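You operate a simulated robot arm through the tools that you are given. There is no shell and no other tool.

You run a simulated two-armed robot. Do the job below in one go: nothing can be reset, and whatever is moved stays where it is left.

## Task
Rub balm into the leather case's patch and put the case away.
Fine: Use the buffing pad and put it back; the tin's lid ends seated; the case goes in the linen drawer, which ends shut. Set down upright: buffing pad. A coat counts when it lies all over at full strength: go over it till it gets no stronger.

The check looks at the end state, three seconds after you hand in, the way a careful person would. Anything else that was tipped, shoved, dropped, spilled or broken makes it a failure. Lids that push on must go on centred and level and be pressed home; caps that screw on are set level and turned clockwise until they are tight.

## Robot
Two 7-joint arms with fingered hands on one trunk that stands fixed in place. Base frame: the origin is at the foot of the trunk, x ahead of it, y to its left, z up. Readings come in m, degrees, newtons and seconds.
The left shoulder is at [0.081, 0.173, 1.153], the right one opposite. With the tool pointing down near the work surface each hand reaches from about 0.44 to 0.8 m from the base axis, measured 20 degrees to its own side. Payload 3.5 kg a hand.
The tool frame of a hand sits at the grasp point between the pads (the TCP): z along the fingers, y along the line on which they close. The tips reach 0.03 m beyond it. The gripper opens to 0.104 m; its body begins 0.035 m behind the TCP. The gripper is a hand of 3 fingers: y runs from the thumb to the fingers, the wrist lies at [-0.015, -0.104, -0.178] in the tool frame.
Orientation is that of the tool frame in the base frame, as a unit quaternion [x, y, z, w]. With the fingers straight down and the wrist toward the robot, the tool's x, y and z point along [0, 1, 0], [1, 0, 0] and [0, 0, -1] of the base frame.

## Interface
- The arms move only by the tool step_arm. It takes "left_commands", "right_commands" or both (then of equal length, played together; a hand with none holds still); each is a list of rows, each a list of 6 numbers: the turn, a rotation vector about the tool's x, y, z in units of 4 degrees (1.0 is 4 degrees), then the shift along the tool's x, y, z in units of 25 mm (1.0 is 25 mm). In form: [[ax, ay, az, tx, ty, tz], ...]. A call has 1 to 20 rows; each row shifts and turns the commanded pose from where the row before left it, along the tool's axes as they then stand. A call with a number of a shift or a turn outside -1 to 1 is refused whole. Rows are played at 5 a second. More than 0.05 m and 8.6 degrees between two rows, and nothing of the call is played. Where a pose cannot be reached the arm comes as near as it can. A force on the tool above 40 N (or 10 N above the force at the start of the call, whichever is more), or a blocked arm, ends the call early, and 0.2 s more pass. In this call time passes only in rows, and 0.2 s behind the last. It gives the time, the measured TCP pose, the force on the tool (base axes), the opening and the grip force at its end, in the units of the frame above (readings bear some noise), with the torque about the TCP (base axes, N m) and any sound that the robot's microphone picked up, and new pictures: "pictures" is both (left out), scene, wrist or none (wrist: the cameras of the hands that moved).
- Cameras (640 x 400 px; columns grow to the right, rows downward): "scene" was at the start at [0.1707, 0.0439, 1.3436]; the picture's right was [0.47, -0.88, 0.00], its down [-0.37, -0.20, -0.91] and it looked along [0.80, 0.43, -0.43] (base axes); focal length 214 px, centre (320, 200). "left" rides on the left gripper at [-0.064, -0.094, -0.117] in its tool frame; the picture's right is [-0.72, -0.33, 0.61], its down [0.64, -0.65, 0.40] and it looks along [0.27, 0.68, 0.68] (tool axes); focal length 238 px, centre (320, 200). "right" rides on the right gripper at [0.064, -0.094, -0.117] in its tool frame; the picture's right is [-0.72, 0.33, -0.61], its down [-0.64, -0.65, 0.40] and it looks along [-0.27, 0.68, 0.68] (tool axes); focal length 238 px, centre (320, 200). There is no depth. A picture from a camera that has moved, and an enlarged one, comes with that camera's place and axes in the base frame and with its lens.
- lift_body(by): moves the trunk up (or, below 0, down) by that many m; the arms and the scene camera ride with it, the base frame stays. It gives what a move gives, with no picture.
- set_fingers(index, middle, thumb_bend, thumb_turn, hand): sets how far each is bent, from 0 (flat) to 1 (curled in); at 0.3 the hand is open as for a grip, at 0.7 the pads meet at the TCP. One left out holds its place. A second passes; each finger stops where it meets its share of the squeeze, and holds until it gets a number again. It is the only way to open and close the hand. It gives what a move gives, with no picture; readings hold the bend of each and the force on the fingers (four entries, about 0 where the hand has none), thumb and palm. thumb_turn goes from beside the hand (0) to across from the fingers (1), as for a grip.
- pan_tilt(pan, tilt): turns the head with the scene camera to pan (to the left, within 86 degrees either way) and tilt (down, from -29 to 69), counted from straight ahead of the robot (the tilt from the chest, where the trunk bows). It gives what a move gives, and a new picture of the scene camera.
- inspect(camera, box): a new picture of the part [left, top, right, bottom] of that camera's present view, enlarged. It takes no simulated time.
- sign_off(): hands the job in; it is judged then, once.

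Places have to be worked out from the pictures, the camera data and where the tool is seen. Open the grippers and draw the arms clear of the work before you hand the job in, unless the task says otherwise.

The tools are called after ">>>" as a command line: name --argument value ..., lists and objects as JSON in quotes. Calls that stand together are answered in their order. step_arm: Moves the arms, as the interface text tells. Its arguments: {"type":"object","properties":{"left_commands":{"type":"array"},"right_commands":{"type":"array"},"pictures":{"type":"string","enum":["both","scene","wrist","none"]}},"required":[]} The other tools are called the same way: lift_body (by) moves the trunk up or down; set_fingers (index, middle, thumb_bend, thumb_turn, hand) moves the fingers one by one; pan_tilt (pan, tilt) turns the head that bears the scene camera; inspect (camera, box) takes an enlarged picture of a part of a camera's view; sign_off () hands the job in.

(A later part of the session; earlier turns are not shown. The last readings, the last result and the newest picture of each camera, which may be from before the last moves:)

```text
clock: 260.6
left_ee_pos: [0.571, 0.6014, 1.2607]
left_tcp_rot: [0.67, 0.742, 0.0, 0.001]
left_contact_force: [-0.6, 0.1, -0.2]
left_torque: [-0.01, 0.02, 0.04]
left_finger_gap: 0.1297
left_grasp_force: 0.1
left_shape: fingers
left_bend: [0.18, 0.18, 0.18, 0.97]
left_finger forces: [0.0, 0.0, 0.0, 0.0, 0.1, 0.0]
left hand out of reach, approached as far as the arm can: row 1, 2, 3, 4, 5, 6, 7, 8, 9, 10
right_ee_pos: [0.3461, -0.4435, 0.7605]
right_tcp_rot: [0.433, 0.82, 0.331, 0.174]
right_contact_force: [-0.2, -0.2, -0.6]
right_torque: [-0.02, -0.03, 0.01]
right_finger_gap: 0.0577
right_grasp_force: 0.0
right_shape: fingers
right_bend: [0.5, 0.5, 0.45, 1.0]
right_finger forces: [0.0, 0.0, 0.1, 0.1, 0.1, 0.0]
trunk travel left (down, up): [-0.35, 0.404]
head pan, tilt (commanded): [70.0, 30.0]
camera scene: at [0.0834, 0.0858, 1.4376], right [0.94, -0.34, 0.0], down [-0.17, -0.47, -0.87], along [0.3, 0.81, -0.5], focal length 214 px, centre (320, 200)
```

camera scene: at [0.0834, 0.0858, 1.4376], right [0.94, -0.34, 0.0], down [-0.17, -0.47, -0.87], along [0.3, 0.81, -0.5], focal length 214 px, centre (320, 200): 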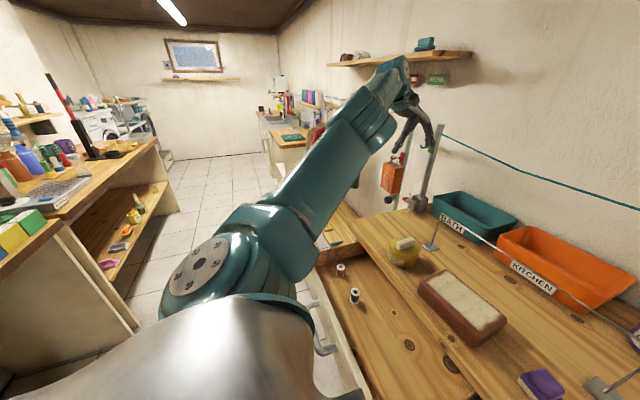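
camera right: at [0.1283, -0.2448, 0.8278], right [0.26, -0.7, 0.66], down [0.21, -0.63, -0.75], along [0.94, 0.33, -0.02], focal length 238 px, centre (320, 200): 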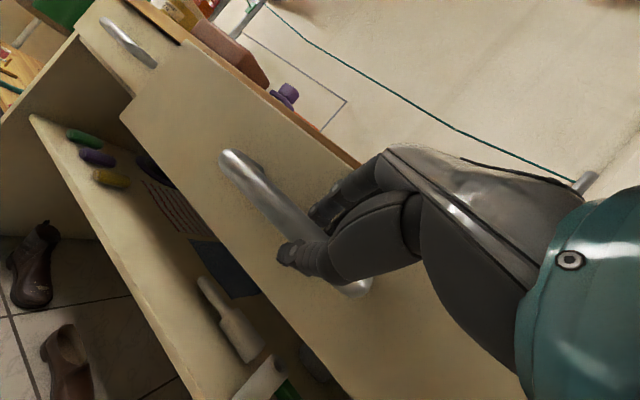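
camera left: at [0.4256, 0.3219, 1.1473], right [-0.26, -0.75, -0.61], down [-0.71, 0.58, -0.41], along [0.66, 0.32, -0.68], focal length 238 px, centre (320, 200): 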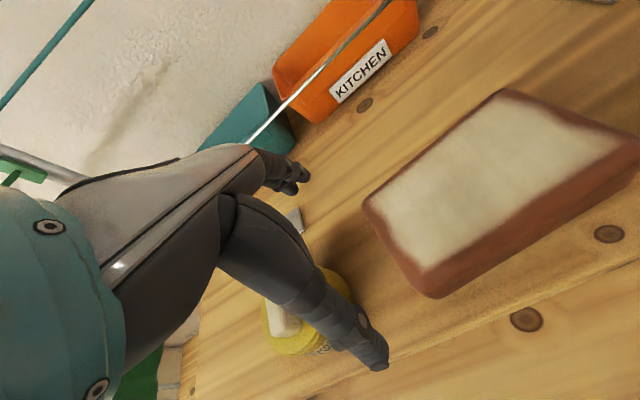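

The elbow is locked in a straight-arm singularity. Pitching the hand forces the wrist inward, which should break it; I'll try that.

>>> step_arm --left_commands '[[-1, 0, 0, 0, 0, 0.3], [-1, 0, 0, 0, 0, 0.3], [-1, 0, 0, 0, 0, 0.3], [-1, 0, 0, 0, 0, 0.3], [-1, 0, 0, 0, 0, 0.3], [-1, 0, 0, 0, 0, 0.3], [-1, 0, 0, 0, -0.3, 0], [-1, 0, 0, 0, -0.3, 0], [0, 0, 0, 0, -0.5, 0], [0, 0, 0, 0, -0.5, 0]]' --pictures "scene"

```text
clock: 262.8
left_ee_pos: [0.6208, 0.6747, 1.2185]
left_tcp_rot: [0.644, 0.713, 0.205, 0.186]
left_contact_force: [-0.3, 0.2, 0.1]
left_torque: [-0.03, 0.03, 0.0]
left_finger_gap: 0.1298
left_grasp_force: 0.2
left_shape: fingers
left_bend: [0.18, 0.18, 0.18, 0.97]
left_finger forces: [0.0, 0.0, 0.0, 0.1, 0.1, 0.0]
left hand out of reach, approached as far as the arm can: row 1, 2, 3, 4, 5, 6, 7, 8, 9, 10
right_ee_pos: [0.3462, -0.4427, 0.7609]
right_tcp_rot: [0.433, 0.82, 0.331, 0.175]
right_contact_force: [-0.5, -0.6, -0.2]
right_torque: [-0.02, 0.0, 0.03]
right_finger_gap: 0.0578
right_grasp_force: 0.1
right_shape: fingers
right_bend: [0.5, 0.5, 0.45, 1.0]
right_finger forces: [0.1, 0.1, 0.1, 0.1, 0.1, 0.1]
trunk travel left (down, up): [-0.35, 0.404]
head pan, tilt (commanded): [70.0, 30.0]
camera scene: at [0.0834, 0.0857, 1.4376], right [0.94, -0.34, 0.0], down [-0.17, -0.47, -0.87], along [0.3, 0.81, -0.5], focal length 214 px, centre (320, 200)
```

scene: 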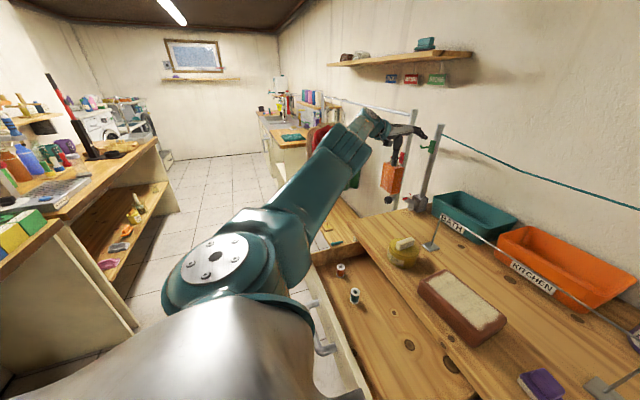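

I suspect the wrist flexion limit is blocking the fold. I'll swing the arm down (perpendicular to its length) away from the pole while pitching the hand more forward, which relaxes the wrist.

>>> step_arm --left_commands '[[-0.8, 0, 0, -0.3, -0.5, 0.6], [-0.8, 0, 0, -0.3, -0.5, 0.6], [-0.8, 0, 0, -0.3, -0.6, 0.5], [-0.8, 0, 0, -0.3, -0.6, 0.5], [-0.8, 0, 0, -0.3, -0.7, 0.3], [-0.8, 0, 0, -0.3, -0.7, 0.2], [0, 0, 0, 0, -0.8, -0.3], [0, 0, 0, 0, -0.8, -0.3], [0, 0, 0, 0, -0.8, -0.3], [0, 0, 0, 0, -0.8, -0.3]]' --pictures "scene"

```text
clock: 265.0
left_ee_pos: [0.5879, 0.69, 1.0482]
left_tcp_rot: [0.604, 0.668, 0.321, 0.292]
left_contact_force: [0.8, -0.5, 0.5]
left_torque: [0.0, 0.01, 0.01]
left_finger_gap: 0.1295
left_grasp_force: 0.1
left_shape: fingers
left_bend: [0.18, 0.18, 0.18, 0.97]
left_finger forces: [0.0, 0.0, 0.1, 0.0, 0.0, 0.1]
left hand out of reach, approached as far as the arm can: row 1, 2, 3, 4, 5, 6, 7, 8, 9, 10
right_ee_pos: [0.3472, -0.4432, 0.7606]
right_tcp_rot: [0.432, 0.82, 0.332, 0.175]
right_contact_force: [0.2, -0.9, 0.3]
right_torque: [-0.02, -0.03, 0.04]
right_finger_gap: 0.0575
right_grasp_force: 0.1
right_shape: fingers
right_bend: [0.5, 0.5, 0.45, 1.0]
right_finger forces: [0.0, 0.0, 0.0, 0.0, 0.0, 0.0]
trunk travel left (down, up): [-0.35, 0.404]
head pan, tilt (commanded): [70.0, 30.0]
camera scene: at [0.0833, 0.0857, 1.4376], right [0.94, -0.34, 0.0], down [-0.17, -0.47, -0.87], along [0.3, 0.81, -0.5], focal length 214 px, centre (320, 200)
```

scene: 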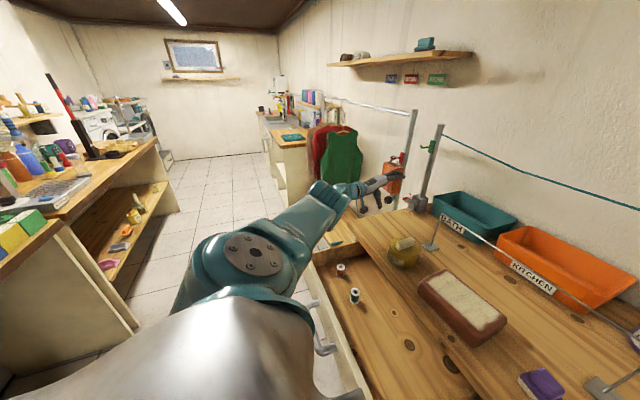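

Still fully extended. I'll try yawing the hand to the left (which moves the wrist inward) combined with a retraction to coax the elbow into bending.

>>> step_arm --left_commands '[[0, 0.7, -0.6, 0, 0, 0], [0, 0.7, -0.6, 0, 0, 0], [0, 0.7, -0.6, 0, 0, 0], [0, 0.7, -0.6, 0, 0, 0], [0, 0.7, -0.6, 0, 0, 0], [0, 0.7, -0.6, 0, 0, 0], [0, 0.7, -0.6, 0, 0, 0], [0, 0.7, -0.6, 0, 0, 0], [0, 0, 0, 0, -0.5, -0.7], [0, 0, 0, 0, -0.5, -0.7], [0, 0, 0, 0, -0.5, -0.7], [0, 0, 0, 0, -0.5, -0.7]]' --pictures "scene"

```text
clock: 267.6
left_ee_pos: [0.6078, 0.7309, 1.0145]
left_tcp_rot: [0.411, 0.803, 0.379, 0.206]
left_contact_force: [0.3, 0.0, 0.1]
left_torque: [0.02, 0.01, -0.01]
left_finger_gap: 0.1299
left_grasp_force: 0.0
left_shape: fingers
left_bend: [0.18, 0.18, 0.18, 0.97]
left_finger forces: [0.1, 0.0, 0.0, 0.0, 0.0, 0.0]
left hand out of reach, approached as far as the arm can: row 1, 2, 3, 4, 5, 6, 7, 8, 9, 10, 11, 12
right_ee_pos: [0.3467, -0.442, 0.7607]
right_tcp_rot: [0.433, 0.82, 0.331, 0.175]
right_contact_force: [0.0, 0.8, -0.2]
right_torque: [-0.02, 0.01, -0.01]
right_finger_gap: 0.058
right_grasp_force: 0.0
right_shape: fingers
right_bend: [0.5, 0.5, 0.45, 1.0]
right_finger forces: [0.0, 0.1, 0.0, 0.0, 0.0, 0.0]
trunk travel left (down, up): [-0.35, 0.404]
head pan, tilt (commanded): [70.0, 30.0]
camera scene: at [0.0834, 0.0855, 1.4376], right [0.94, -0.34, 0.0], down [-0.17, -0.47, -0.87], along [0.3, 0.81, -0.5], focal length 214 px, centre (320, 200)
```

scene: 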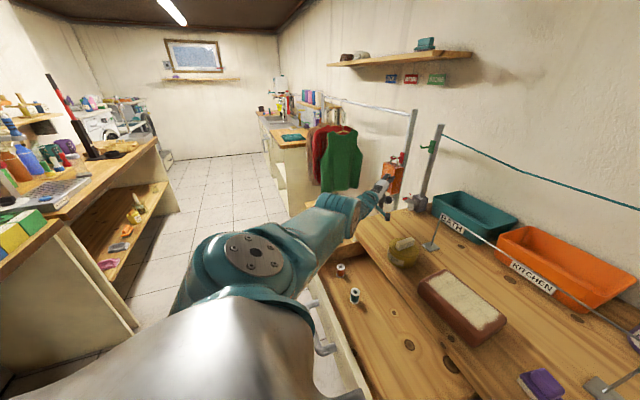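

The hand is drifting toward the hanging things, so I'll swing it back up and to the right along its reach first, then undo the yaw and pitch while going high; with the hand pointing down up high, the wrist limit should force the elbow to bend upward/outward.

>>> step_arm --left_commands '[[0, 0, 0, -0.56, 0.53, -0.92], [0, 0, 0, -0.56, 0.53, -0.92], [0, 0, 0, -0.56, 0.53, -0.92], [0, 0, 0, -0.56, 0.53, -0.92], [0, 0, 0, -0.56, 0.53, -0.92], [0, 0, 0, -0.56, 0.53, -0.92], [0, 0, 0, -0.56, 0.53, -0.92], [0, 0, 0, -0.56, 0.53, -0.92], [0, -0.7, 0.6, 0, 0.6, -0.5], [0, -0.7, 0.6, 0, 0.6, -0.5], [0, -0.7, 0.6, 0, 0.6, -0.5], [0, -0.7, 0.6, 0, 0.6, -0.5], [0, -0.7, 0.6, 0, 0.6, -0.5], [0, -0.7, 0.6, 0, 0.6, -0.5], [0, -0.7, 0.6, 0, 0.6, -0.5], [0, -0.7, 0.6, 0, 0.6, -0.5]]' --pictures "scene"

```text
clock: 271.0
left_ee_pos: [0.7018, 0.6325, 1.3023]
left_tcp_rot: [0.562, 0.686, 0.365, 0.284]
left_contact_force: [0.2, 0.7, 0.3]
left_torque: [0.0, -0.01, 0.0]
left_finger_gap: 0.1298
left_grasp_force: 0.1
left_shape: fingers
left_bend: [0.18, 0.18, 0.18, 0.97]
left_finger forces: [0.0, 0.0, 0.0, 0.0, 0.1, 0.1]
left hand out of reach, approached as far as the arm can: row 1, 2, 3, 4, 5, 6, 7, 8, 9, 10, 11, 13, 14, 15, 16
right_ee_pos: [0.3479, -0.4422, 0.7617]
right_tcp_rot: [0.432, 0.82, 0.333, 0.175]
right_contact_force: [0.6, -0.3, -0.8]
right_torque: [0.01, 0.01, 0.04]
right_finger_gap: 0.0578
right_grasp_force: 0.0
right_shape: fingers
right_bend: [0.5, 0.5, 0.45, 1.0]
right_finger forces: [0.1, 0.0, 0.0, 0.0, 0.0, 0.0]
trunk travel left (down, up): [-0.35, 0.404]
head pan, tilt (commanded): [70.0, 30.0]
camera scene: at [0.083, 0.0858, 1.4376], right [0.94, -0.34, 0.0], down [-0.17, -0.47, -0.87], along [0.3, 0.81, -0.5], focal length 214 px, centre (320, 200)
```

scene: 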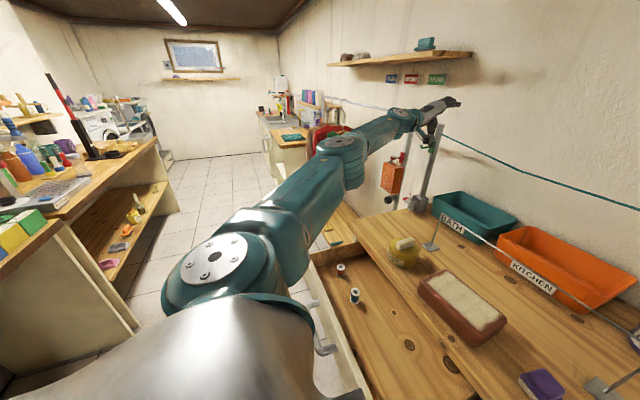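

The hand is too near the line pole now. I'll immediately slide it away to the right at this height.

>>> step_arm --left_commands '[[0, 0, 0, -0.9, -0.3, -0.4], [0, 0, 0, -0.95, -0.2, -0.3], [0, 0, 0, -0.95, -0.1, -0.2], [0, 0, 0, -0.95, -0.1, -0.2], [0, 0, 0, -0.95, -0.1, -0.2], [0, 0, 0, -0.95, -0.1, -0.2], [0, 0, 0, -0.95, -0.1, -0.2], [0, 0, 0, -0.95, -0.1, -0.2], [0, 0, 0, -0.95, -0.1, -0.2]]' --pictures "scene"

```text
clock: 273.0
left_ee_pos: [0.6864, 0.413, 1.3051]
left_tcp_rot: [0.562, 0.686, 0.365, 0.283]
left_contact_force: [-0.3, 0.6, -0.4]
left_torque: [-0.03, -0.01, -0.03]
left_finger_gap: 0.1301
left_grasp_force: 0.2
left_shape: fingers
left_bend: [0.18, 0.18, 0.18, 0.97]
left_finger forces: [0.0, 0.0, 0.0, 0.1, 0.0, 0.0]
right_ee_pos: [0.346, -0.443, 0.7612]
right_tcp_rot: [0.432, 0.82, 0.332, 0.174]
right_contact_force: [0.6, 0.3, -0.3]
right_torque: [-0.01, 0.02, 0.0]
right_finger_gap: 0.0579
right_grasp_force: 0.1
right_shape: fingers
right_bend: [0.5, 0.5, 0.45, 1.0]
right_finger forces: [0.1, 0.0, 0.0, 0.0, 0.1, 0.0]
trunk travel left (down, up): [-0.35, 0.404]
head pan, tilt (commanded): [70.0, 30.0]
camera scene: at [0.0837, 0.0852, 1.4376], right [0.94, -0.34, 0.0], down [-0.17, -0.47, -0.87], along [0.3, 0.81, -0.5], focal length 214 px, centre (320, 200)
```

scene: 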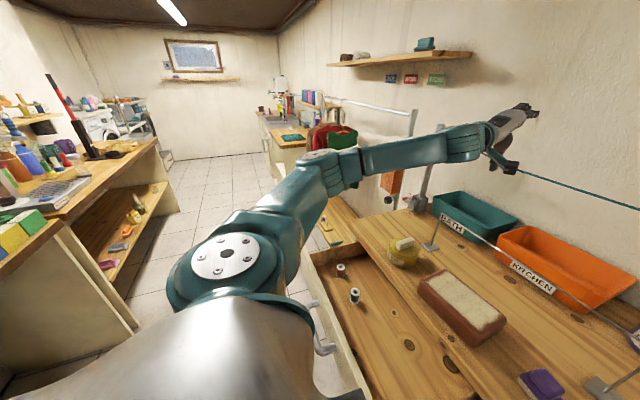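

The elbow is now bent outward to the left — the posture I wanted. I'll retreat from the line toward the robot and then level the hand to point down.

>>> step_arm --left_commands '[[0, 0, 0, 0.25, -0.68, -0.9], [0, 0, 0, 0.25, -0.68, -0.9], [0, 0, 0, 0.25, -0.68, -0.9], [0, 0, 0, 0.25, -0.68, -0.9], [1, 0, 0, 0, 0, 0], [1, 0, 0, 0, 0, 0], [1, 0, 0, 0, 0, 0], [1, 0, 0, 0, 0, 0], [1, 0, 0, 0, 0, 0], [1, 0, 0, 0, 0, 0], [1, 0, 0, 0, 0, 0], [1, 0, 0, 0, 0, 0]]' --pictures "scene"

```text
clock: 275.6
left_ee_pos: [0.5706, 0.4132, 1.3017]
left_tcp_rot: [0.619, 0.76, 0.161, 0.117]
left_contact_force: [-0.3, -1.3, -0.1]
left_torque: [-0.04, 0.02, 0.01]
left_finger_gap: 0.1295
left_grasp_force: 0.1
left_shape: fingers
left_bend: [0.18, 0.18, 0.18, 0.97]
left_finger forces: [0.0, 0.1, 0.0, 0.0, 0.1, 0.0]
right_ee_pos: [0.3468, -0.443, 0.761]
right_tcp_rot: [0.433, 0.82, 0.331, 0.175]
right_contact_force: [-0.1, 0.0, 0.5]
right_torque: [0.0, -0.01, 0.0]
right_finger_gap: 0.0578
right_grasp_force: 0.0
right_shape: fingers
right_bend: [0.5, 0.5, 0.45, 1.0]
right_finger forces: [0.0, 0.1, 0.0, 0.0, 0.0, 0.0]
trunk travel left (down, up): [-0.35, 0.404]
head pan, tilt (commanded): [70.0, 30.0]
camera scene: at [0.0835, 0.0853, 1.4376], right [0.94, -0.34, 0.0], down [-0.17, -0.47, -0.87], along [0.3, 0.81, -0.5], focal length 214 px, centre (320, 200)
```

scene: 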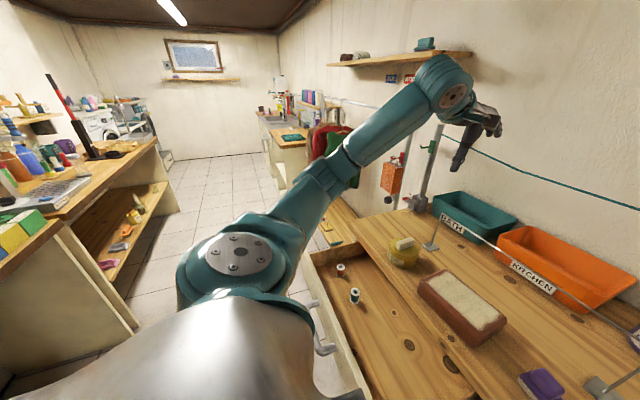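

Fully reachable. I'll finish levelling the hand (with the case's 5.5° yaw) and descend above the case.

>>> step_arm --left_commands '[[0.95, -0.1, 0.25, 0, 0, 0], [0.95, -0.1, 0.25, 0, 0, 0], [0.95, -0.1, 0.25, 0, 0, 0], [0.95, -0.1, 0.25, 0, 0, 0], [0.95, -0.1, 0.25, 0, 0, 0], [0.95, -0.1, 0.25, 0, 0, 0], [0, 0, 0, -0.6, -0.2, 0.6], [0, 0, 0, -0.6, -0.2, 0.8], [0, 0, 0, -0.6, -0.2, 1], [0, 0, 0, -0.6, -0.2, 1], [0, 0, 0, -0.6, -0.2, 1], [0, 0, 0, -0.6, -0.2, 1], [0, 0, 0, -0.6, -0.2, 1], [0, 0, 0, -0.6, -0.2, 1], [0, 0, 0, 0, 0, 1]]' --pictures "scene"

>>> pan_tilt --pan 25 --tilt 48

```text
clock: 278.8
left_ee_pos: [0.5464, 0.2886, 1.0906]
left_tcp_rot: [0.672, 0.741, 0.002, 0.001]
left_contact_force: [0.1, 0.6, 1.1]
left_torque: [0.0, 0.01, 0.02]
left_finger_gap: 0.1297
left_grasp_force: 0.1
left_shape: fingers
left_bend: [0.18, 0.18, 0.18, 0.97]
left_finger forces: [0.1, 0.0, 0.0, 0.1, 0.0, 0.1]
right_ee_pos: [0.347, -0.4431, 0.7615]
right_tcp_rot: [0.434, 0.819, 0.331, 0.175]
right_contact_force: [0.8, 0.5, 0.3]
right_torque: [0.01, 0.03, 0.03]
right_finger_gap: 0.0576
right_grasp_force: 0.1
right_shape: fingers
right_bend: [0.5, 0.5, 0.45, 1.0]
right_finger forces: [0.0, 0.0, 0.0, 0.1, 0.0, 0.0]
trunk travel left (down, up): [-0.35, 0.404]
head pan, tilt (commanded): [70.0, 30.0]
camera scene: at [0.0835, 0.0857, 1.4376], right [0.94, -0.34, 0.0], down [-0.17, -0.47, -0.87], along [0.3, 0.81, -0.5], focal length 214 px, centre (320, 200)
```

scene: 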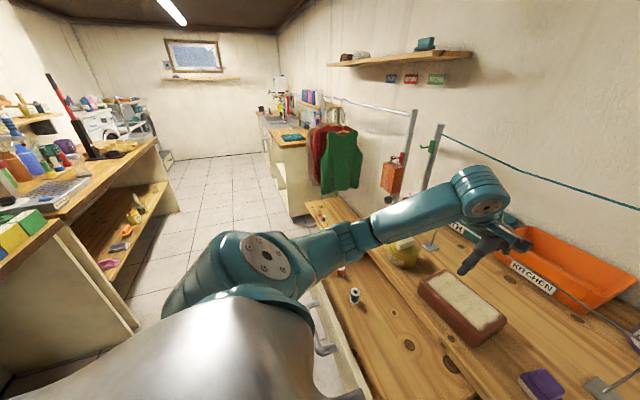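

```text
clock: 279.9
left_ee_pos: [0.5456, 0.2884, 1.0922]
left_tcp_rot: [0.671, 0.742, 0.001, 0.001]
left_contact_force: [-0.2, -0.1, 0.1]
left_torque: [0.01, -0.01, 0.03]
left_finger_gap: 0.1295
left_grasp_force: 0.0
left_shape: fingers
left_bend: [0.18, 0.18, 0.18, 0.97]
left_finger forces: [0.0, 0.1, 0.0, 0.1, 0.0, 0.0]
right_ee_pos: [0.3469, -0.4418, 0.7611]
right_tcp_rot: [0.433, 0.82, 0.332, 0.175]
right_contact_force: [-0.5, -0.2, 0.3]
right_torque: [-0.02, 0.02, -0.01]
right_finger_gap: 0.0578
right_grasp_force: 0.1
right_shape: fingers
right_bend: [0.5, 0.5, 0.45, 1.0]
right_finger forces: [0.1, 0.0, 0.0, 0.0, 0.1, 0.0]
trunk travel left (down, up): [-0.35, 0.404]
head pan, tilt (commanded): [25.0, 48.0]
camera scene: at [0.1238, 0.0339, 1.4108], right [0.42, -0.91, 0.0], down [-0.67, -0.31, -0.67], along [0.61, 0.28, -0.74], focal length 214 px, centre (320, 200)
```

scene: 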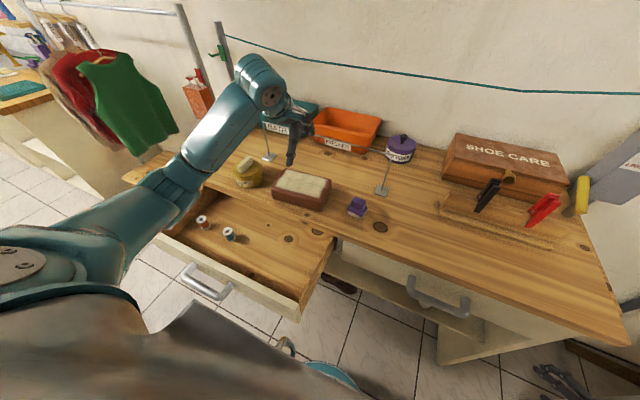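

The hand is level above the case in the right posture, reels undisturbed. I'll lower partway, staying clear of the wire rail, and check alignment.

>>> step_arm --left_commands '[[0, 0, 0, 0, -0.25, 0.5], [0, 0, 0, 0, 0, 0.8], [0, 0, 0, 0, 0, 0.8], [0, 0, 0, 0, 0, 0.8], [0, 0, 0, 0, 0, 0.6], [0, 0, 0, 0, 0, 0]]' --pictures "both"

>>> inspect --camera "scene" --box '[240, 100, 380, 220]'

>>> inspect --camera "left" --box '[200, 140, 520, 360]'

```text
clock: 281.3
left_ee_pos: [0.5388, 0.2903, 1.0014]
left_tcp_rot: [0.671, 0.741, 0.003, 0.0]
left_contact_force: [0.3, 0.3, -0.1]
left_torque: [0.01, -0.02, 0.0]
left_finger_gap: 0.1299
left_grasp_force: 0.1
left_shape: fingers
left_bend: [0.18, 0.18, 0.18, 0.97]
left_finger forces: [0.1, 0.0, 0.0, 0.0, 0.1, 0.1]
right_ee_pos: [0.3462, -0.4435, 0.7606]
right_tcp_rot: [0.433, 0.82, 0.332, 0.175]
right_contact_force: [0.0, 0.3, 0.4]
right_torque: [0.0, -0.02, 0.0]
right_finger_gap: 0.058
right_grasp_force: 0.1
right_shape: fingers
right_bend: [0.5, 0.5, 0.45, 1.0]
right_finger forces: [0.0, 0.0, 0.0, 0.0, 0.0, 0.0]
trunk travel left (down, up): [-0.35, 0.404]
head pan, tilt (commanded): [25.0, 48.0]
camera scene: at [0.1238, 0.0337, 1.4108], right [0.42, -0.91, 0.0], down [-0.67, -0.31, -0.67], along [0.61, 0.28, -0.74], focal length 214 px, centre (320, 200)
camera left: at [0.4496, 0.2178, 1.117], right [-0.25, -0.75, -0.62], down [-0.71, 0.57, -0.4], along [0.66, 0.34, -0.68], focal length 238 px, centre (320, 200)
```

scene: 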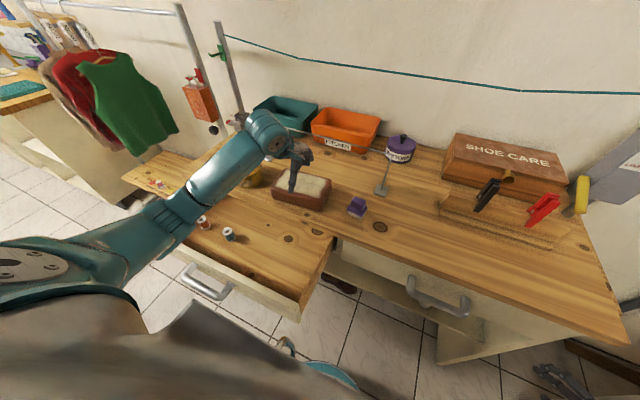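
left: 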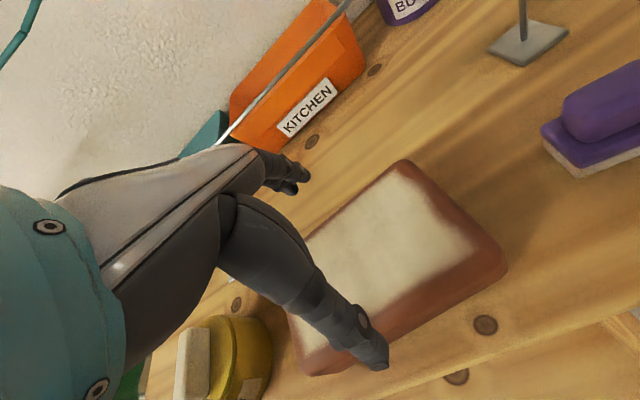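

```text
3.33 times, centred on (310, 160) of scene
camera zoom: at [0.1238, 0.0337, 1.4108], right [0.42, -0.91, 0.0], down [-0.67, -0.31, -0.67], along [0.61, 0.28, -0.74], focal length 715 px, centre (353, 333)
```

zoom: 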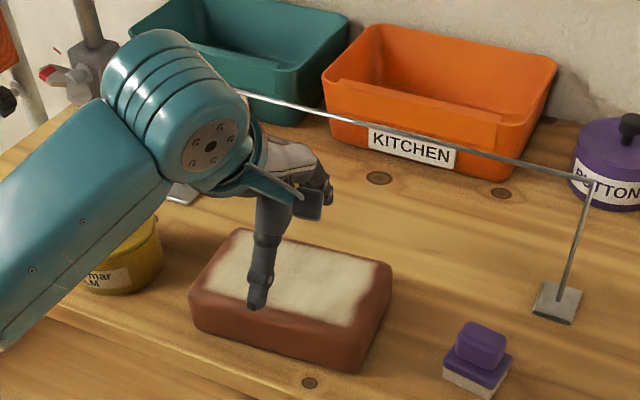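

```text
1.82 times, centred on (360, 250) of left
camera zoom: at [0.4496, 0.2178, 1.117], right [-0.25, -0.75, -0.62], down [-0.71, 0.57, -0.4], along [0.66, 0.34, -0.68], focal length 433 px, centre (247, 109)
```

zoom: 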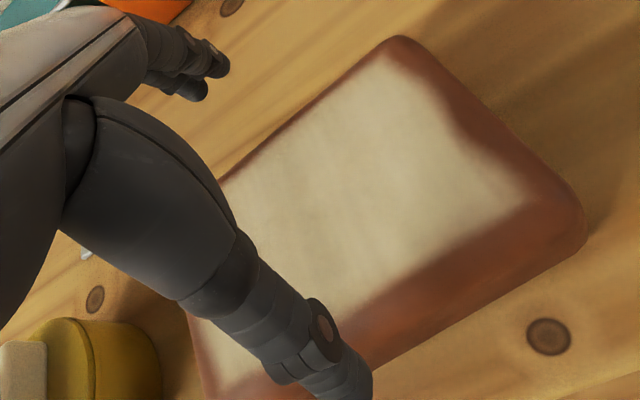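

Thumb and fingers are positioned in front of and behind the case. Lowering around it slowly, watching the force.

>>> step_arm --left_commands '[[0, 0, 0, 0, 0, 0.6], [0, 0, 0, 0, 0, 0.6], [0, 0, 0, 0, 0, 0.6], [0, 0, 0, 0, 0, 0.5], [0, 0, 0, 0, 0, 0]]' --pictures "none"

>>> inspect --camera "scene" --box '[240, 120, 380, 230]'

>>> inspect --camera "left" --box '[200, 140, 520, 360]'

```text
clock: 282.5
left_ee_pos: [0.537, 0.288, 0.9487]
left_tcp_rot: [0.671, 0.741, 0.003, 0.001]
left_contact_force: [-9.3, 0.4, 26.4]
left_torque: [-0.2, 1.37, -0.02]
left_finger_gap: 0.1372
left_grasp_force: 10.7
left_shape: fingers
left_bend: [0.18, 0.18, 0.06, 0.97]
left_finger forces: [0.0, 0.0, 0.0, 0.1, 21.9, 0.1]
right_ee_pos: [0.3448, -0.4429, 0.7617]
right_tcp_rot: [0.432, 0.819, 0.333, 0.176]
right_contact_force: [0.2, -0.6, -0.4]
right_torque: [0.05, 0.0, 0.01]
right_finger_gap: 0.0576
right_grasp_force: 0.0
right_shape: fingers
right_bend: [0.5, 0.5, 0.45, 1.0]
right_finger forces: [0.0, 0.1, 0.0, 0.1, 0.0, 0.0]
trunk travel left (down, up): [-0.35, 0.404]
head pan, tilt (commanded): [25.0, 48.0]
```

```text
3.64 times, centred on (310, 175) of scene
camera zoom: at [0.1204, 0.0324, 1.4114], right [0.42, -0.91, 0.0], down [-0.67, -0.31, -0.67], along [0.61, 0.28, -0.74], focal length 780 px, centre (356, 291)
```

zoom: 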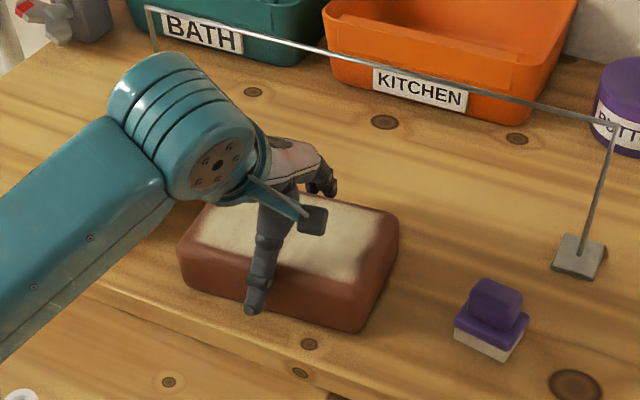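

```text
1.82 times, centred on (360, 250) of left
camera zoom: at [0.448, 0.2161, 1.0635], right [-0.25, -0.75, -0.62], down [-0.71, 0.57, -0.41], along [0.66, 0.34, -0.67], focal length 433 px, centre (247, 109)
```

zoom: 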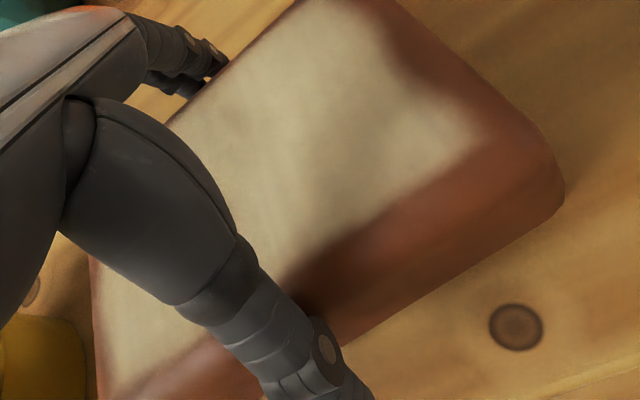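

The thumb is touching the near face; the opening is a bit tight at the tips. I'll open all fingers nearly flat for more room and shift slightly toward the robot.

>>> set_fingers --hand "left" --index 0.05 --middle 0.05 --thumb_bend 0.03

>>> step_arm --left_commands '[[0, 0, 0, 0, -0.1, -0.1], [0, 0, 0, 0, 0, 0]]' --pictures "none"

>>> inspect --camera "scene" --box '[240, 120, 380, 230]'

>>> inspect --camera "left" --box '[200, 140, 520, 360]'

```text
clock: 283.5
left_ee_pos: [0.5377, 0.2895, 0.9466]
left_tcp_rot: [0.671, 0.741, 0.002, 0.001]
left_contact_force: [-8.3, 0.6, 14.0]
left_torque: [-0.12, 0.69, -0.12]
left_finger_gap: 0.1559
left_grasp_force: 7.1
left_shape: fingers
left_bend: [0.05, 0.05, 0.0, 0.96]
left_finger forces: [0.0, 0.1, 0.0, 0.0, 14.6, 0.0]
right_ee_pos: [0.3456, -0.4428, 0.7615]
right_tcp_rot: [0.432, 0.82, 0.332, 0.175]
right_contact_force: [-0.1, 0.5, 0.5]
right_torque: [0.04, -0.01, 0.0]
right_finger_gap: 0.0577
right_grasp_force: 0.0
right_shape: fingers
right_bend: [0.5, 0.5, 0.45, 1.0]
right_finger forces: [0.1, 0.0, 0.0, 0.0, 0.0, 0.0]
trunk travel left (down, up): [-0.35, 0.404]
head pan, tilt (commanded): [25.0, 48.0]
```

```text
clock: 284.1
left_ee_pos: [0.5368, 0.2893, 0.9469]
left_tcp_rot: [0.672, 0.741, 0.001, 0.0]
left_contact_force: [-1.6, 0.5, 1.5]
left_torque: [-0.01, 0.06, -0.03]
left_finger_gap: 0.1553
left_grasp_force: 1.3
left_shape: fingers
left_bend: [0.05, 0.05, 0.01, 0.95]
left_finger forces: [0.0, 0.1, 0.0, 0.0, 3.2, 0.1]
right_ee_pos: [0.3463, -0.4426, 0.7593]
right_tcp_rot: [0.433, 0.819, 0.332, 0.176]
right_contact_force: [0.8, -0.9, -0.3]
right_torque: [-0.01, 0.01, 0.0]
right_finger_gap: 0.0577
right_grasp_force: 0.1
right_shape: fingers
right_bend: [0.5, 0.5, 0.45, 1.0]
right_finger forces: [0.1, 0.1, 0.1, 0.0, 0.0, 0.0]
trunk travel left (down, up): [-0.35, 0.404]
head pan, tilt (commanded): [25.0, 48.0]
```

```text
3.64 times, centred on (310, 175) of scene
camera zoom: at [0.1235, 0.0337, 1.4107], right [0.42, -0.91, 0.0], down [-0.67, -0.31, -0.67], along [0.61, 0.28, -0.74], focal length 780 px, centre (356, 291)
```

zoom: 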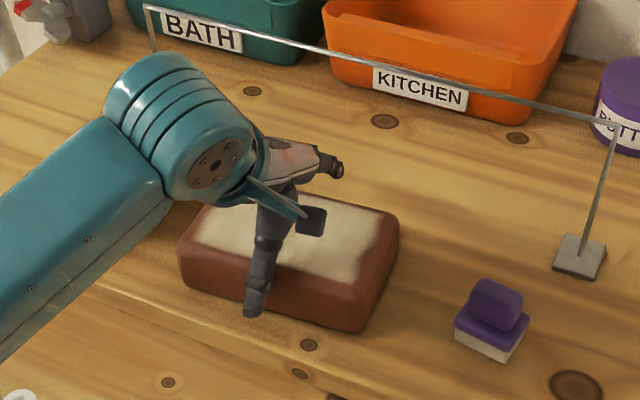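

```text
1.82 times, centred on (360, 250) of left
camera zoom: at [0.4478, 0.2169, 1.0633], right [-0.25, -0.75, -0.62], down [-0.71, 0.57, -0.4], along [0.66, 0.34, -0.68], focal length 433 px, centre (247, 109)
```

zoom: 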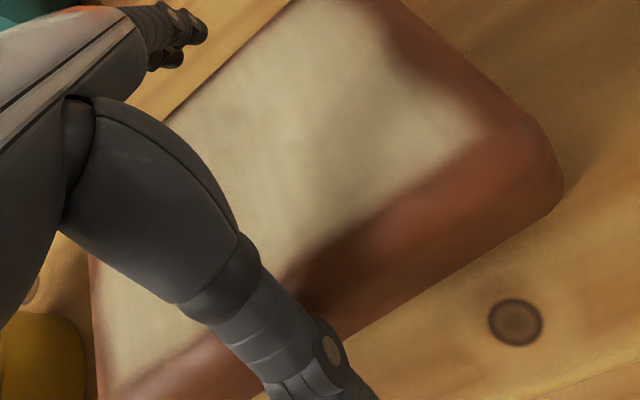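

The thumb now just brushes the near face. I'll shift 5 mm more toward the robot, go down 7 mm, and then close on the case's sides.

>>> step_arm --left_commands '[[0, 0, 0, 0, -0.2, 0], [0, 0, 0, 0, 0, 0.15], [0, 0, 0, 0, 0, 0.15], [0, 0, 0, 0, 0, 0]]' --pictures "none"

>>> set_fingers --hand "left" --index 0.5 --middle 0.5 --thumb_bend 0.4

>>> inspect --camera "scene" --box '[240, 120, 380, 230]'

>>> inspect --camera "left" --box '[200, 140, 520, 360]'

```text
clock: 285.1
left_ee_pos: [0.53, 0.2887, 0.9386]
left_tcp_rot: [0.671, 0.741, 0.002, 0.0]
left_contact_force: [-0.6, 0.5, 4.8]
left_torque: [-0.05, 0.21, -0.03]
left_finger_gap: 0.1543
left_grasp_force: 1.6
left_shape: fingers
left_bend: [0.05, 0.05, 0.02, 0.95]
left_finger forces: [0.0, 0.1, 0.0, 0.1, 3.0, 0.0]
right_ee_pos: [0.3469, -0.4421, 0.7599]
right_tcp_rot: [0.433, 0.82, 0.331, 0.175]
right_contact_force: [0.3, 0.1, 0.5]
right_torque: [0.0, 0.0, 0.0]
right_finger_gap: 0.0579
right_grasp_force: 0.1
right_shape: fingers
right_bend: [0.5, 0.5, 0.45, 1.0]
right_finger forces: [0.0, 0.1, 0.0, 0.0, 0.1, 0.0]
trunk travel left (down, up): [-0.35, 0.404]
head pan, tilt (commanded): [25.0, 48.0]
```

```text
clock: 286.1
left_ee_pos: [0.5313, 0.2893, 0.9427]
left_tcp_rot: [0.672, 0.741, 0.003, 0.003]
left_contact_force: [-0.8, 0.5, 16.6]
left_torque: [-0.09, -0.38, -0.52]
left_finger_gap: 0.1383
left_grasp_force: 34.0
left_shape: fingers
left_bend: [0.15, 0.27, 0.25, 0.95]
left_finger forces: [18.1, 15.0, 0.1, 0.0, 34.1, 0.0]
right_ee_pos: [0.3467, -0.4438, 0.7622]
right_tcp_rot: [0.432, 0.82, 0.332, 0.175]
right_contact_force: [0.6, -0.1, 0.1]
right_torque: [-0.01, -0.01, -0.02]
right_finger_gap: 0.0577
right_grasp_force: 0.1
right_shape: fingers
right_bend: [0.5, 0.5, 0.45, 1.0]
right_finger forces: [0.0, 0.0, 0.0, 0.1, 0.0, 0.1]
trunk travel left (down, up): [-0.35, 0.404]
head pan, tilt (commanded): [25.0, 48.0]
```

```text
3.64 times, centred on (310, 175) of scene
camera zoom: at [0.1222, 0.0331, 1.4111], right [0.42, -0.91, 0.0], down [-0.67, -0.31, -0.67], along [0.61, 0.28, -0.74], focal length 780 px, centre (356, 291)
```

zoom: 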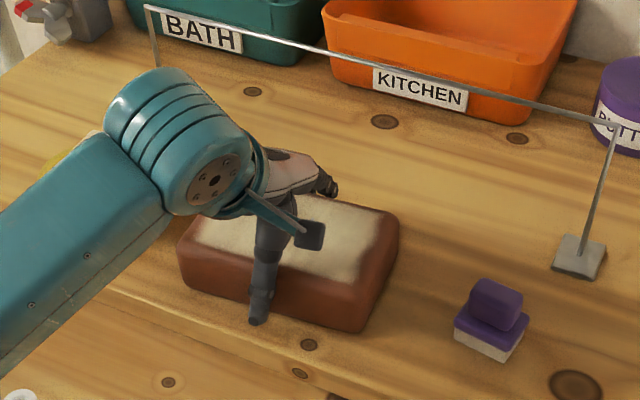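

```text
1.82 times, centred on (360, 250) of left
camera zoom: at [0.4417, 0.2148, 1.0572], right [-0.25, -0.75, -0.62], down [-0.71, 0.57, -0.41], along [0.66, 0.34, -0.67], focal length 433 px, centre (247, 109)
```

zoom: 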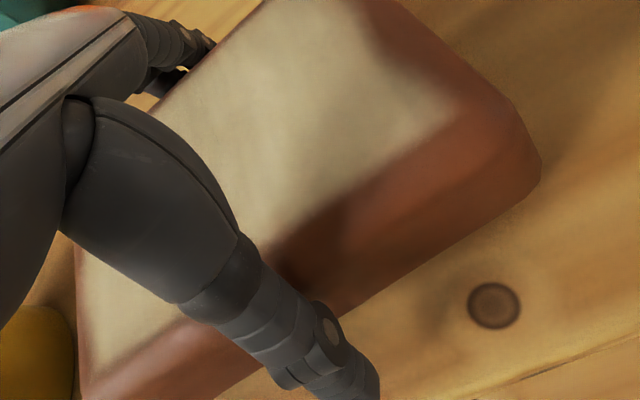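

The case is squeezed at about 34 N. I'll try a small slow lift to see if it comes up level.

>>> step_arm --left_commands '[[0, 0, 0, 0, 0, -0.2], [0, 0, 0, 0, 0, -0.3], [0, 0, 0, 0, 0, -0.3], [0, 0, 0, 0, 0, 0]]' --pictures "none"

>>> inspect --camera "scene" --box '[240, 120, 380, 230]'

>>> inspect --camera "left" --box '[200, 140, 520, 360]'

```text
clock: 287.1
left_ee_pos: [0.5298, 0.2883, 0.9578]
left_tcp_rot: [0.672, 0.741, 0.001, 0.0]
left_contact_force: [-1.1, -0.5, -7.1]
left_torque: [-0.02, 0.0, -0.01]
left_finger_gap: 0.1371
left_grasp_force: 27.4
left_shape: fingers
left_bend: [0.16, 0.26, 0.27, 0.94]
left_finger forces: [13.3, 13.6, 0.1, 0.1, 28.3, 0.1]
right_ee_pos: [0.347, -0.4427, 0.7617]
right_tcp_rot: [0.433, 0.82, 0.331, 0.175]
right_contact_force: [0.2, -0.4, -0.1]
right_torque: [-0.02, -0.02, -0.02]
right_finger_gap: 0.0579
right_grasp_force: 0.0
right_shape: fingers
right_bend: [0.5, 0.5, 0.45, 1.0]
right_finger forces: [0.0, 0.0, 0.0, 0.0, 0.0, 0.1]
trunk travel left (down, up): [-0.35, 0.404]
head pan, tilt (commanded): [25.0, 48.0]
```

```text
3.64 times, centred on (310, 175) of scene
camera zoom: at [0.1245, 0.0341, 1.4107], right [0.42, -0.91, 0.0], down [-0.67, -0.31, -0.67], along [0.61, 0.28, -0.74], focal length 780 px, centre (356, 291)
```

zoom: 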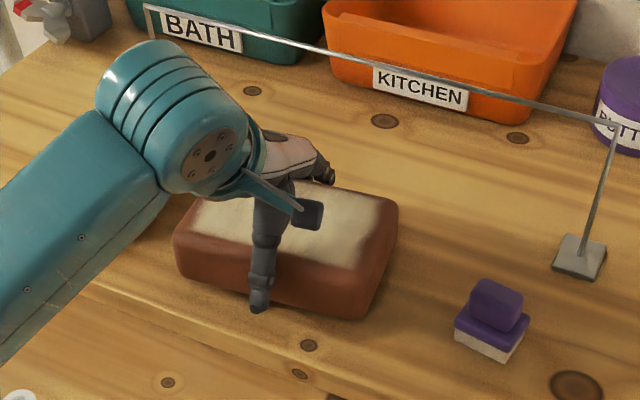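

```text
1.82 times, centred on (360, 250) of left
camera zoom: at [0.4424, 0.2159, 1.074], right [-0.25, -0.75, -0.61], down [-0.71, 0.57, -0.4], along [0.65, 0.34, -0.68], focal length 433 px, centre (247, 109)
```

zoom: 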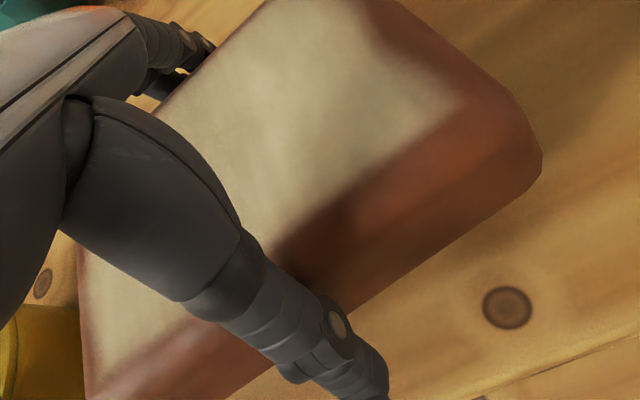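

The case is lifted level (the hand carries ~7 N). I'll raise the trunk 0.10 m, which lifts the case with it and gives the arm room to fold back over the drawer.

>>> lift_body --by 0.1

>>> step_arm --left_commands '[[0, 0, 0, 0.15, -0.7, 0], [0, 0, 0, 0.15, -0.7, 0], [0, 0, 0, 0.15, -0.7, 0.1], [0, 0, 0, 0.15, -0.7, 0.2], [0, 0, 0, 0.15, -0.7, 0.2]]' --pictures "both"

```text
clock: 288.5
left_ee_pos: [0.531, 0.2895, 1.0582]
left_tcp_rot: [0.671, 0.742, 0.001, 0.0]
left_contact_force: [0.2, -0.1, -6.9]
left_torque: [0.04, 0.04, 0.02]
left_finger_gap: 0.1367
left_grasp_force: 26.9
left_shape: fingers
left_bend: [0.16, 0.26, 0.27, 0.94]
left_finger forces: [13.1, 13.5, 0.1, 0.1, 28.1, 0.1]
right_ee_pos: [0.3471, -0.4427, 0.8607]
right_tcp_rot: [0.433, 0.82, 0.332, 0.174]
right_contact_force: [-0.3, -0.9, 0.3]
right_torque: [0.01, 0.0, -0.01]
right_finger_gap: 0.0575
right_grasp_force: 0.0
right_shape: fingers
right_bend: [0.5, 0.5, 0.45, 1.0]
right_finger forces: [0.1, 0.0, 0.0, 0.1, 0.1, 0.0]
trunk travel left (down, up): [-0.45, 0.304]
head pan, tilt (commanded): [25.0, 48.0]
```

```text
clock: 289.7
left_ee_pos: [0.4435, 0.2985, 1.0453]
left_tcp_rot: [0.671, 0.741, 0.002, 0.001]
left_contact_force: [-1.2, 0.1, -7.6]
left_torque: [-0.01, 0.03, 0.01]
left_finger_gap: 0.1363
left_grasp_force: 26.4
left_shape: fingers
left_bend: [0.16, 0.26, 0.27, 0.94]
left_finger forces: [12.7, 13.4, 0.0, 0.0, 27.4, 0.0]
right_ee_pos: [0.3455, -0.4434, 0.8616]
right_tcp_rot: [0.432, 0.82, 0.332, 0.175]
right_contact_force: [-0.2, -0.4, 0.1]
right_torque: [-0.01, 0.01, 0.02]
right_finger_gap: 0.0581
right_grasp_force: 0.0
right_shape: fingers
right_bend: [0.5, 0.5, 0.45, 1.0]
right_finger forces: [0.0, 0.1, 0.0, 0.0, 0.0, 0.0]
trunk travel left (down, up): [-0.45, 0.304]
head pan, tilt (commanded): [25.0, 48.0]
camera scene: at [0.0998, 0.0342, 1.5116], right [0.42, -0.91, 0.0], down [-0.67, -0.31, -0.67], along [0.61, 0.28, -0.74], focal length 214 px, centre (320, 200)
camera left: at [0.3541, 0.2265, 1.1618], right [-0.25, -0.75, -0.62], down [-0.71, 0.57, -0.41], along [0.66, 0.34, -0.68], focal length 238 px, centre (320, 200)
```

scene: 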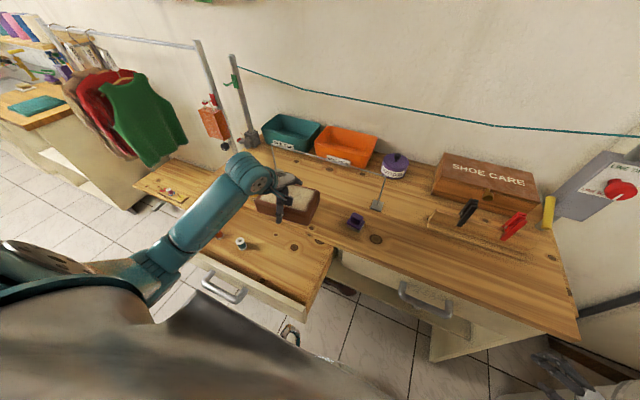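
left: 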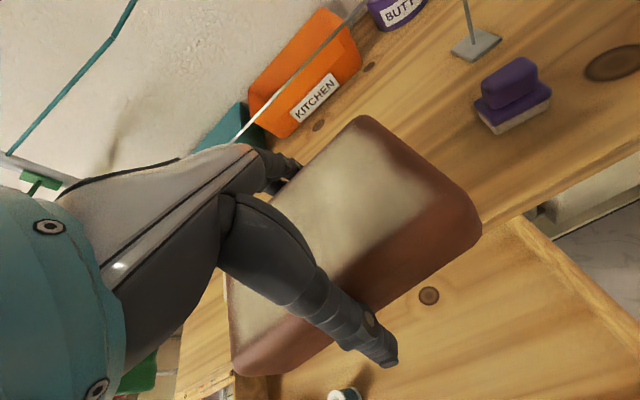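

The grip is steady. Continuing back over the drawer while lowering slightly.

>>> step_arm --left_commands '[[0, 0, 0, 0.2, -0.69, 0.3], [0, 0, 0, 0.2, -0.69, 0.4], [0, 0, 0, 0.2, -0.69, 0.5], [0, 0, 0, 0.2, -0.69, 0.6], [0, 0, 0, 0.2, -0.69, 0.6], [0, 0, 0, 0, 0, 0]]' --pictures "both"

>>> inspect --camera "scene" --box '[170, 160, 350, 310]'

```text
clock: 291.1
left_ee_pos: [0.3538, 0.3178, 0.9855]
left_tcp_rot: [0.671, 0.742, 0.0, 0.0]
left_contact_force: [0.7, 0.1, -8.1]
left_torque: [0.01, 0.02, -0.02]
left_finger_gap: 0.1363
left_grasp_force: 26.0
left_shape: fingers
left_bend: [0.16, 0.26, 0.27, 0.94]
left_finger forces: [12.5, 13.3, 0.1, 0.0, 26.8, 0.0]
right_ee_pos: [0.3475, -0.4431, 0.8614]
right_tcp_rot: [0.433, 0.82, 0.331, 0.175]
right_contact_force: [0.3, -0.1, -0.5]
right_torque: [0.0, -0.03, 0.03]
right_finger_gap: 0.0578
right_grasp_force: 0.0
right_shape: fingers
right_bend: [0.5, 0.5, 0.45, 1.0]
right_finger forces: [0.0, 0.0, 0.0, 0.1, 0.0, 0.0]
trunk travel left (down, up): [-0.45, 0.304]
head pan, tilt (commanded): [25.0, 48.0]
camera scene: at [0.1007, 0.0341, 1.5115], right [0.42, -0.91, 0.0], down [-0.67, -0.31, -0.67], along [0.61, 0.28, -0.74], focal length 214 px, centre (320, 200)
camera left: at [0.2657, 0.2441, 1.1018], right [-0.25, -0.75, -0.62], down [-0.71, 0.57, -0.4], along [0.66, 0.34, -0.68], focal length 238 px, centre (320, 200)
```

scene: 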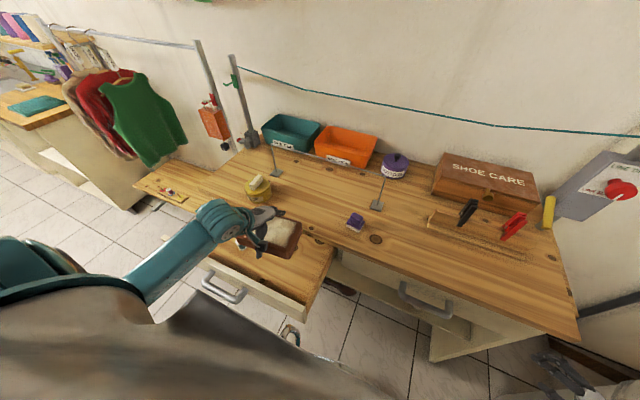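
left: 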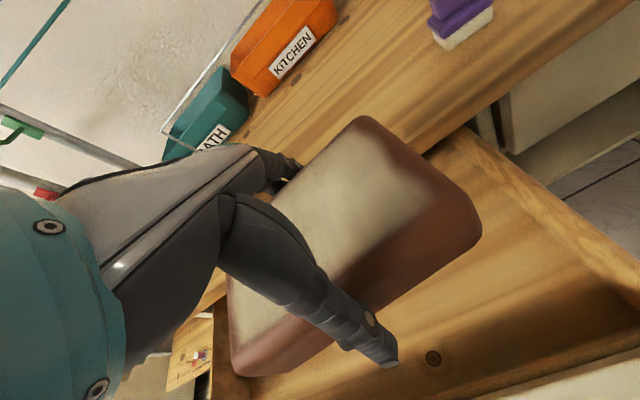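

```text
2.67 times, centred on (260, 235) of scene
camera zoom: at [0.1007, 0.0341, 1.5115], right [0.42, -0.91, 0.0], down [-0.67, -0.31, -0.67], along [0.61, 0.28, -0.74], focal length 572 px, centre (480, 107)
```

zoom: 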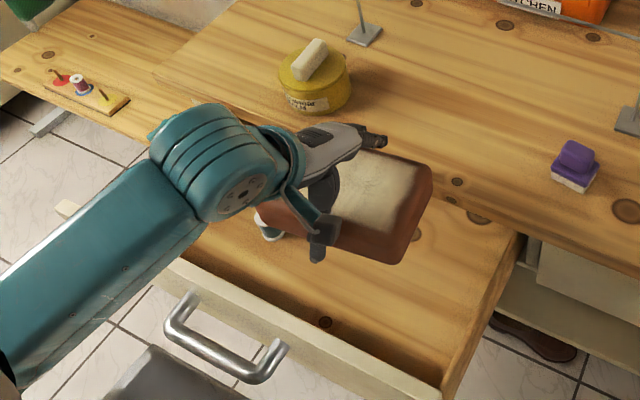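

The case hangs level over the free half of the drawer; the reel is well to the left. Lowering halfway and checking clearances.

>>> step_arm --left_commands '[[0, 0, 0, 0, 0, 0.7], [0, 0, 0, 0, 0, 0.8], [0, 0, 0, 0, 0, 0.8], [0, 0, 0, 0, 0, 0.8], [0, 0, 0, 0, 0, 0.6], [0, 0, 0, 0, 0, 0]]' --pictures "both"

>>> inspect --camera "scene" --box '[190, 190, 350, 310]'

>>> inspect --camera "left" --box '[200, 100, 560, 400]'

```text
clock: 292.5
left_ee_pos: [0.356, 0.3153, 0.8947]
left_tcp_rot: [0.672, 0.74, 0.002, -0.001]
left_contact_force: [0.0, 0.9, -7.2]
left_torque: [0.01, 0.04, -0.03]
left_finger_gap: 0.1359
left_grasp_force: 24.5
left_shape: fingers
left_bend: [0.16, 0.26, 0.28, 0.94]
left_finger forces: [11.8, 12.9, 0.1, 0.0, 25.7, 0.0]
right_ee_pos: [0.3481, -0.4433, 0.8608]
right_tcp_rot: [0.433, 0.82, 0.331, 0.175]
right_contact_force: [1.1, -0.8, -0.6]
right_torque: [0.01, -0.02, -0.02]
right_finger_gap: 0.0578
right_grasp_force: 0.1
right_shape: fingers
right_bend: [0.5, 0.5, 0.45, 1.0]
right_finger forces: [0.0, 0.0, 0.0, 0.0, 0.1, 0.0]
trunk travel left (down, up): [-0.45, 0.304]
head pan, tilt (commanded): [25.0, 48.0]
camera scene: at [0.1002, 0.0342, 1.5116], right [0.42, -0.91, 0.0], down [-0.67, -0.31, -0.67], along [0.61, 0.28, -0.74], focal length 214 px, centre (320, 200)
camera left: at [0.2672, 0.2437, 1.0092], right [-0.25, -0.75, -0.62], down [-0.71, 0.57, -0.4], along [0.66, 0.34, -0.68], focal length 238 px, centre (320, 200)
```

scene: 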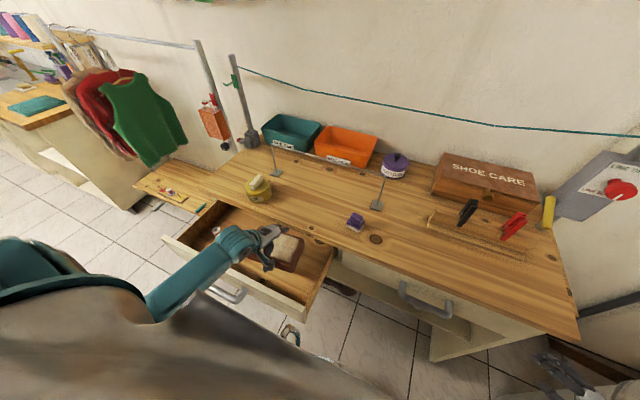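
left: 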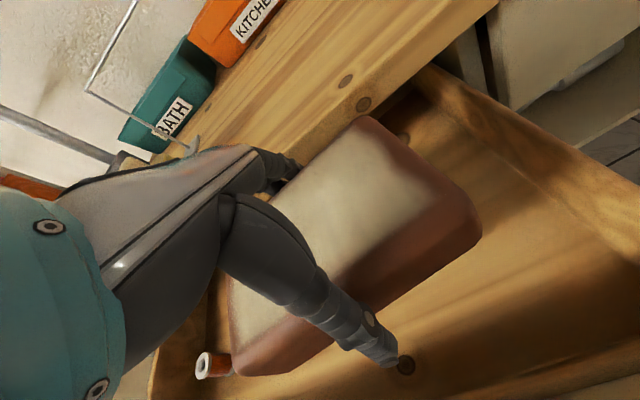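

```text
3.33 times, centred on (270, 250) of scene
camera zoom: at [0.1002, 0.0342, 1.5116], right [0.42, -0.91, 0.0], down [-0.67, -0.31, -0.67], along [0.61, 0.28, -0.74], focal length 715 px, centre (487, 33)
```

zoom: 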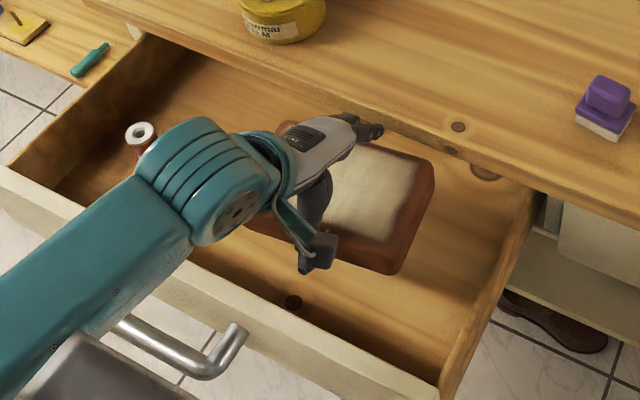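

```text
1.33 times, centred on (380, 250) of left
camera zoom: at [0.2672, 0.2437, 1.0092], right [-0.25, -0.75, -0.62], down [-0.71, 0.57, -0.4], along [0.66, 0.34, -0.68], focal length 318 px, centre (240, 133)
```

zoom: 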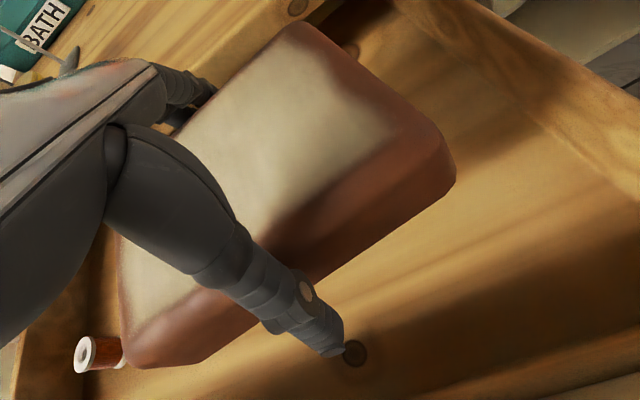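

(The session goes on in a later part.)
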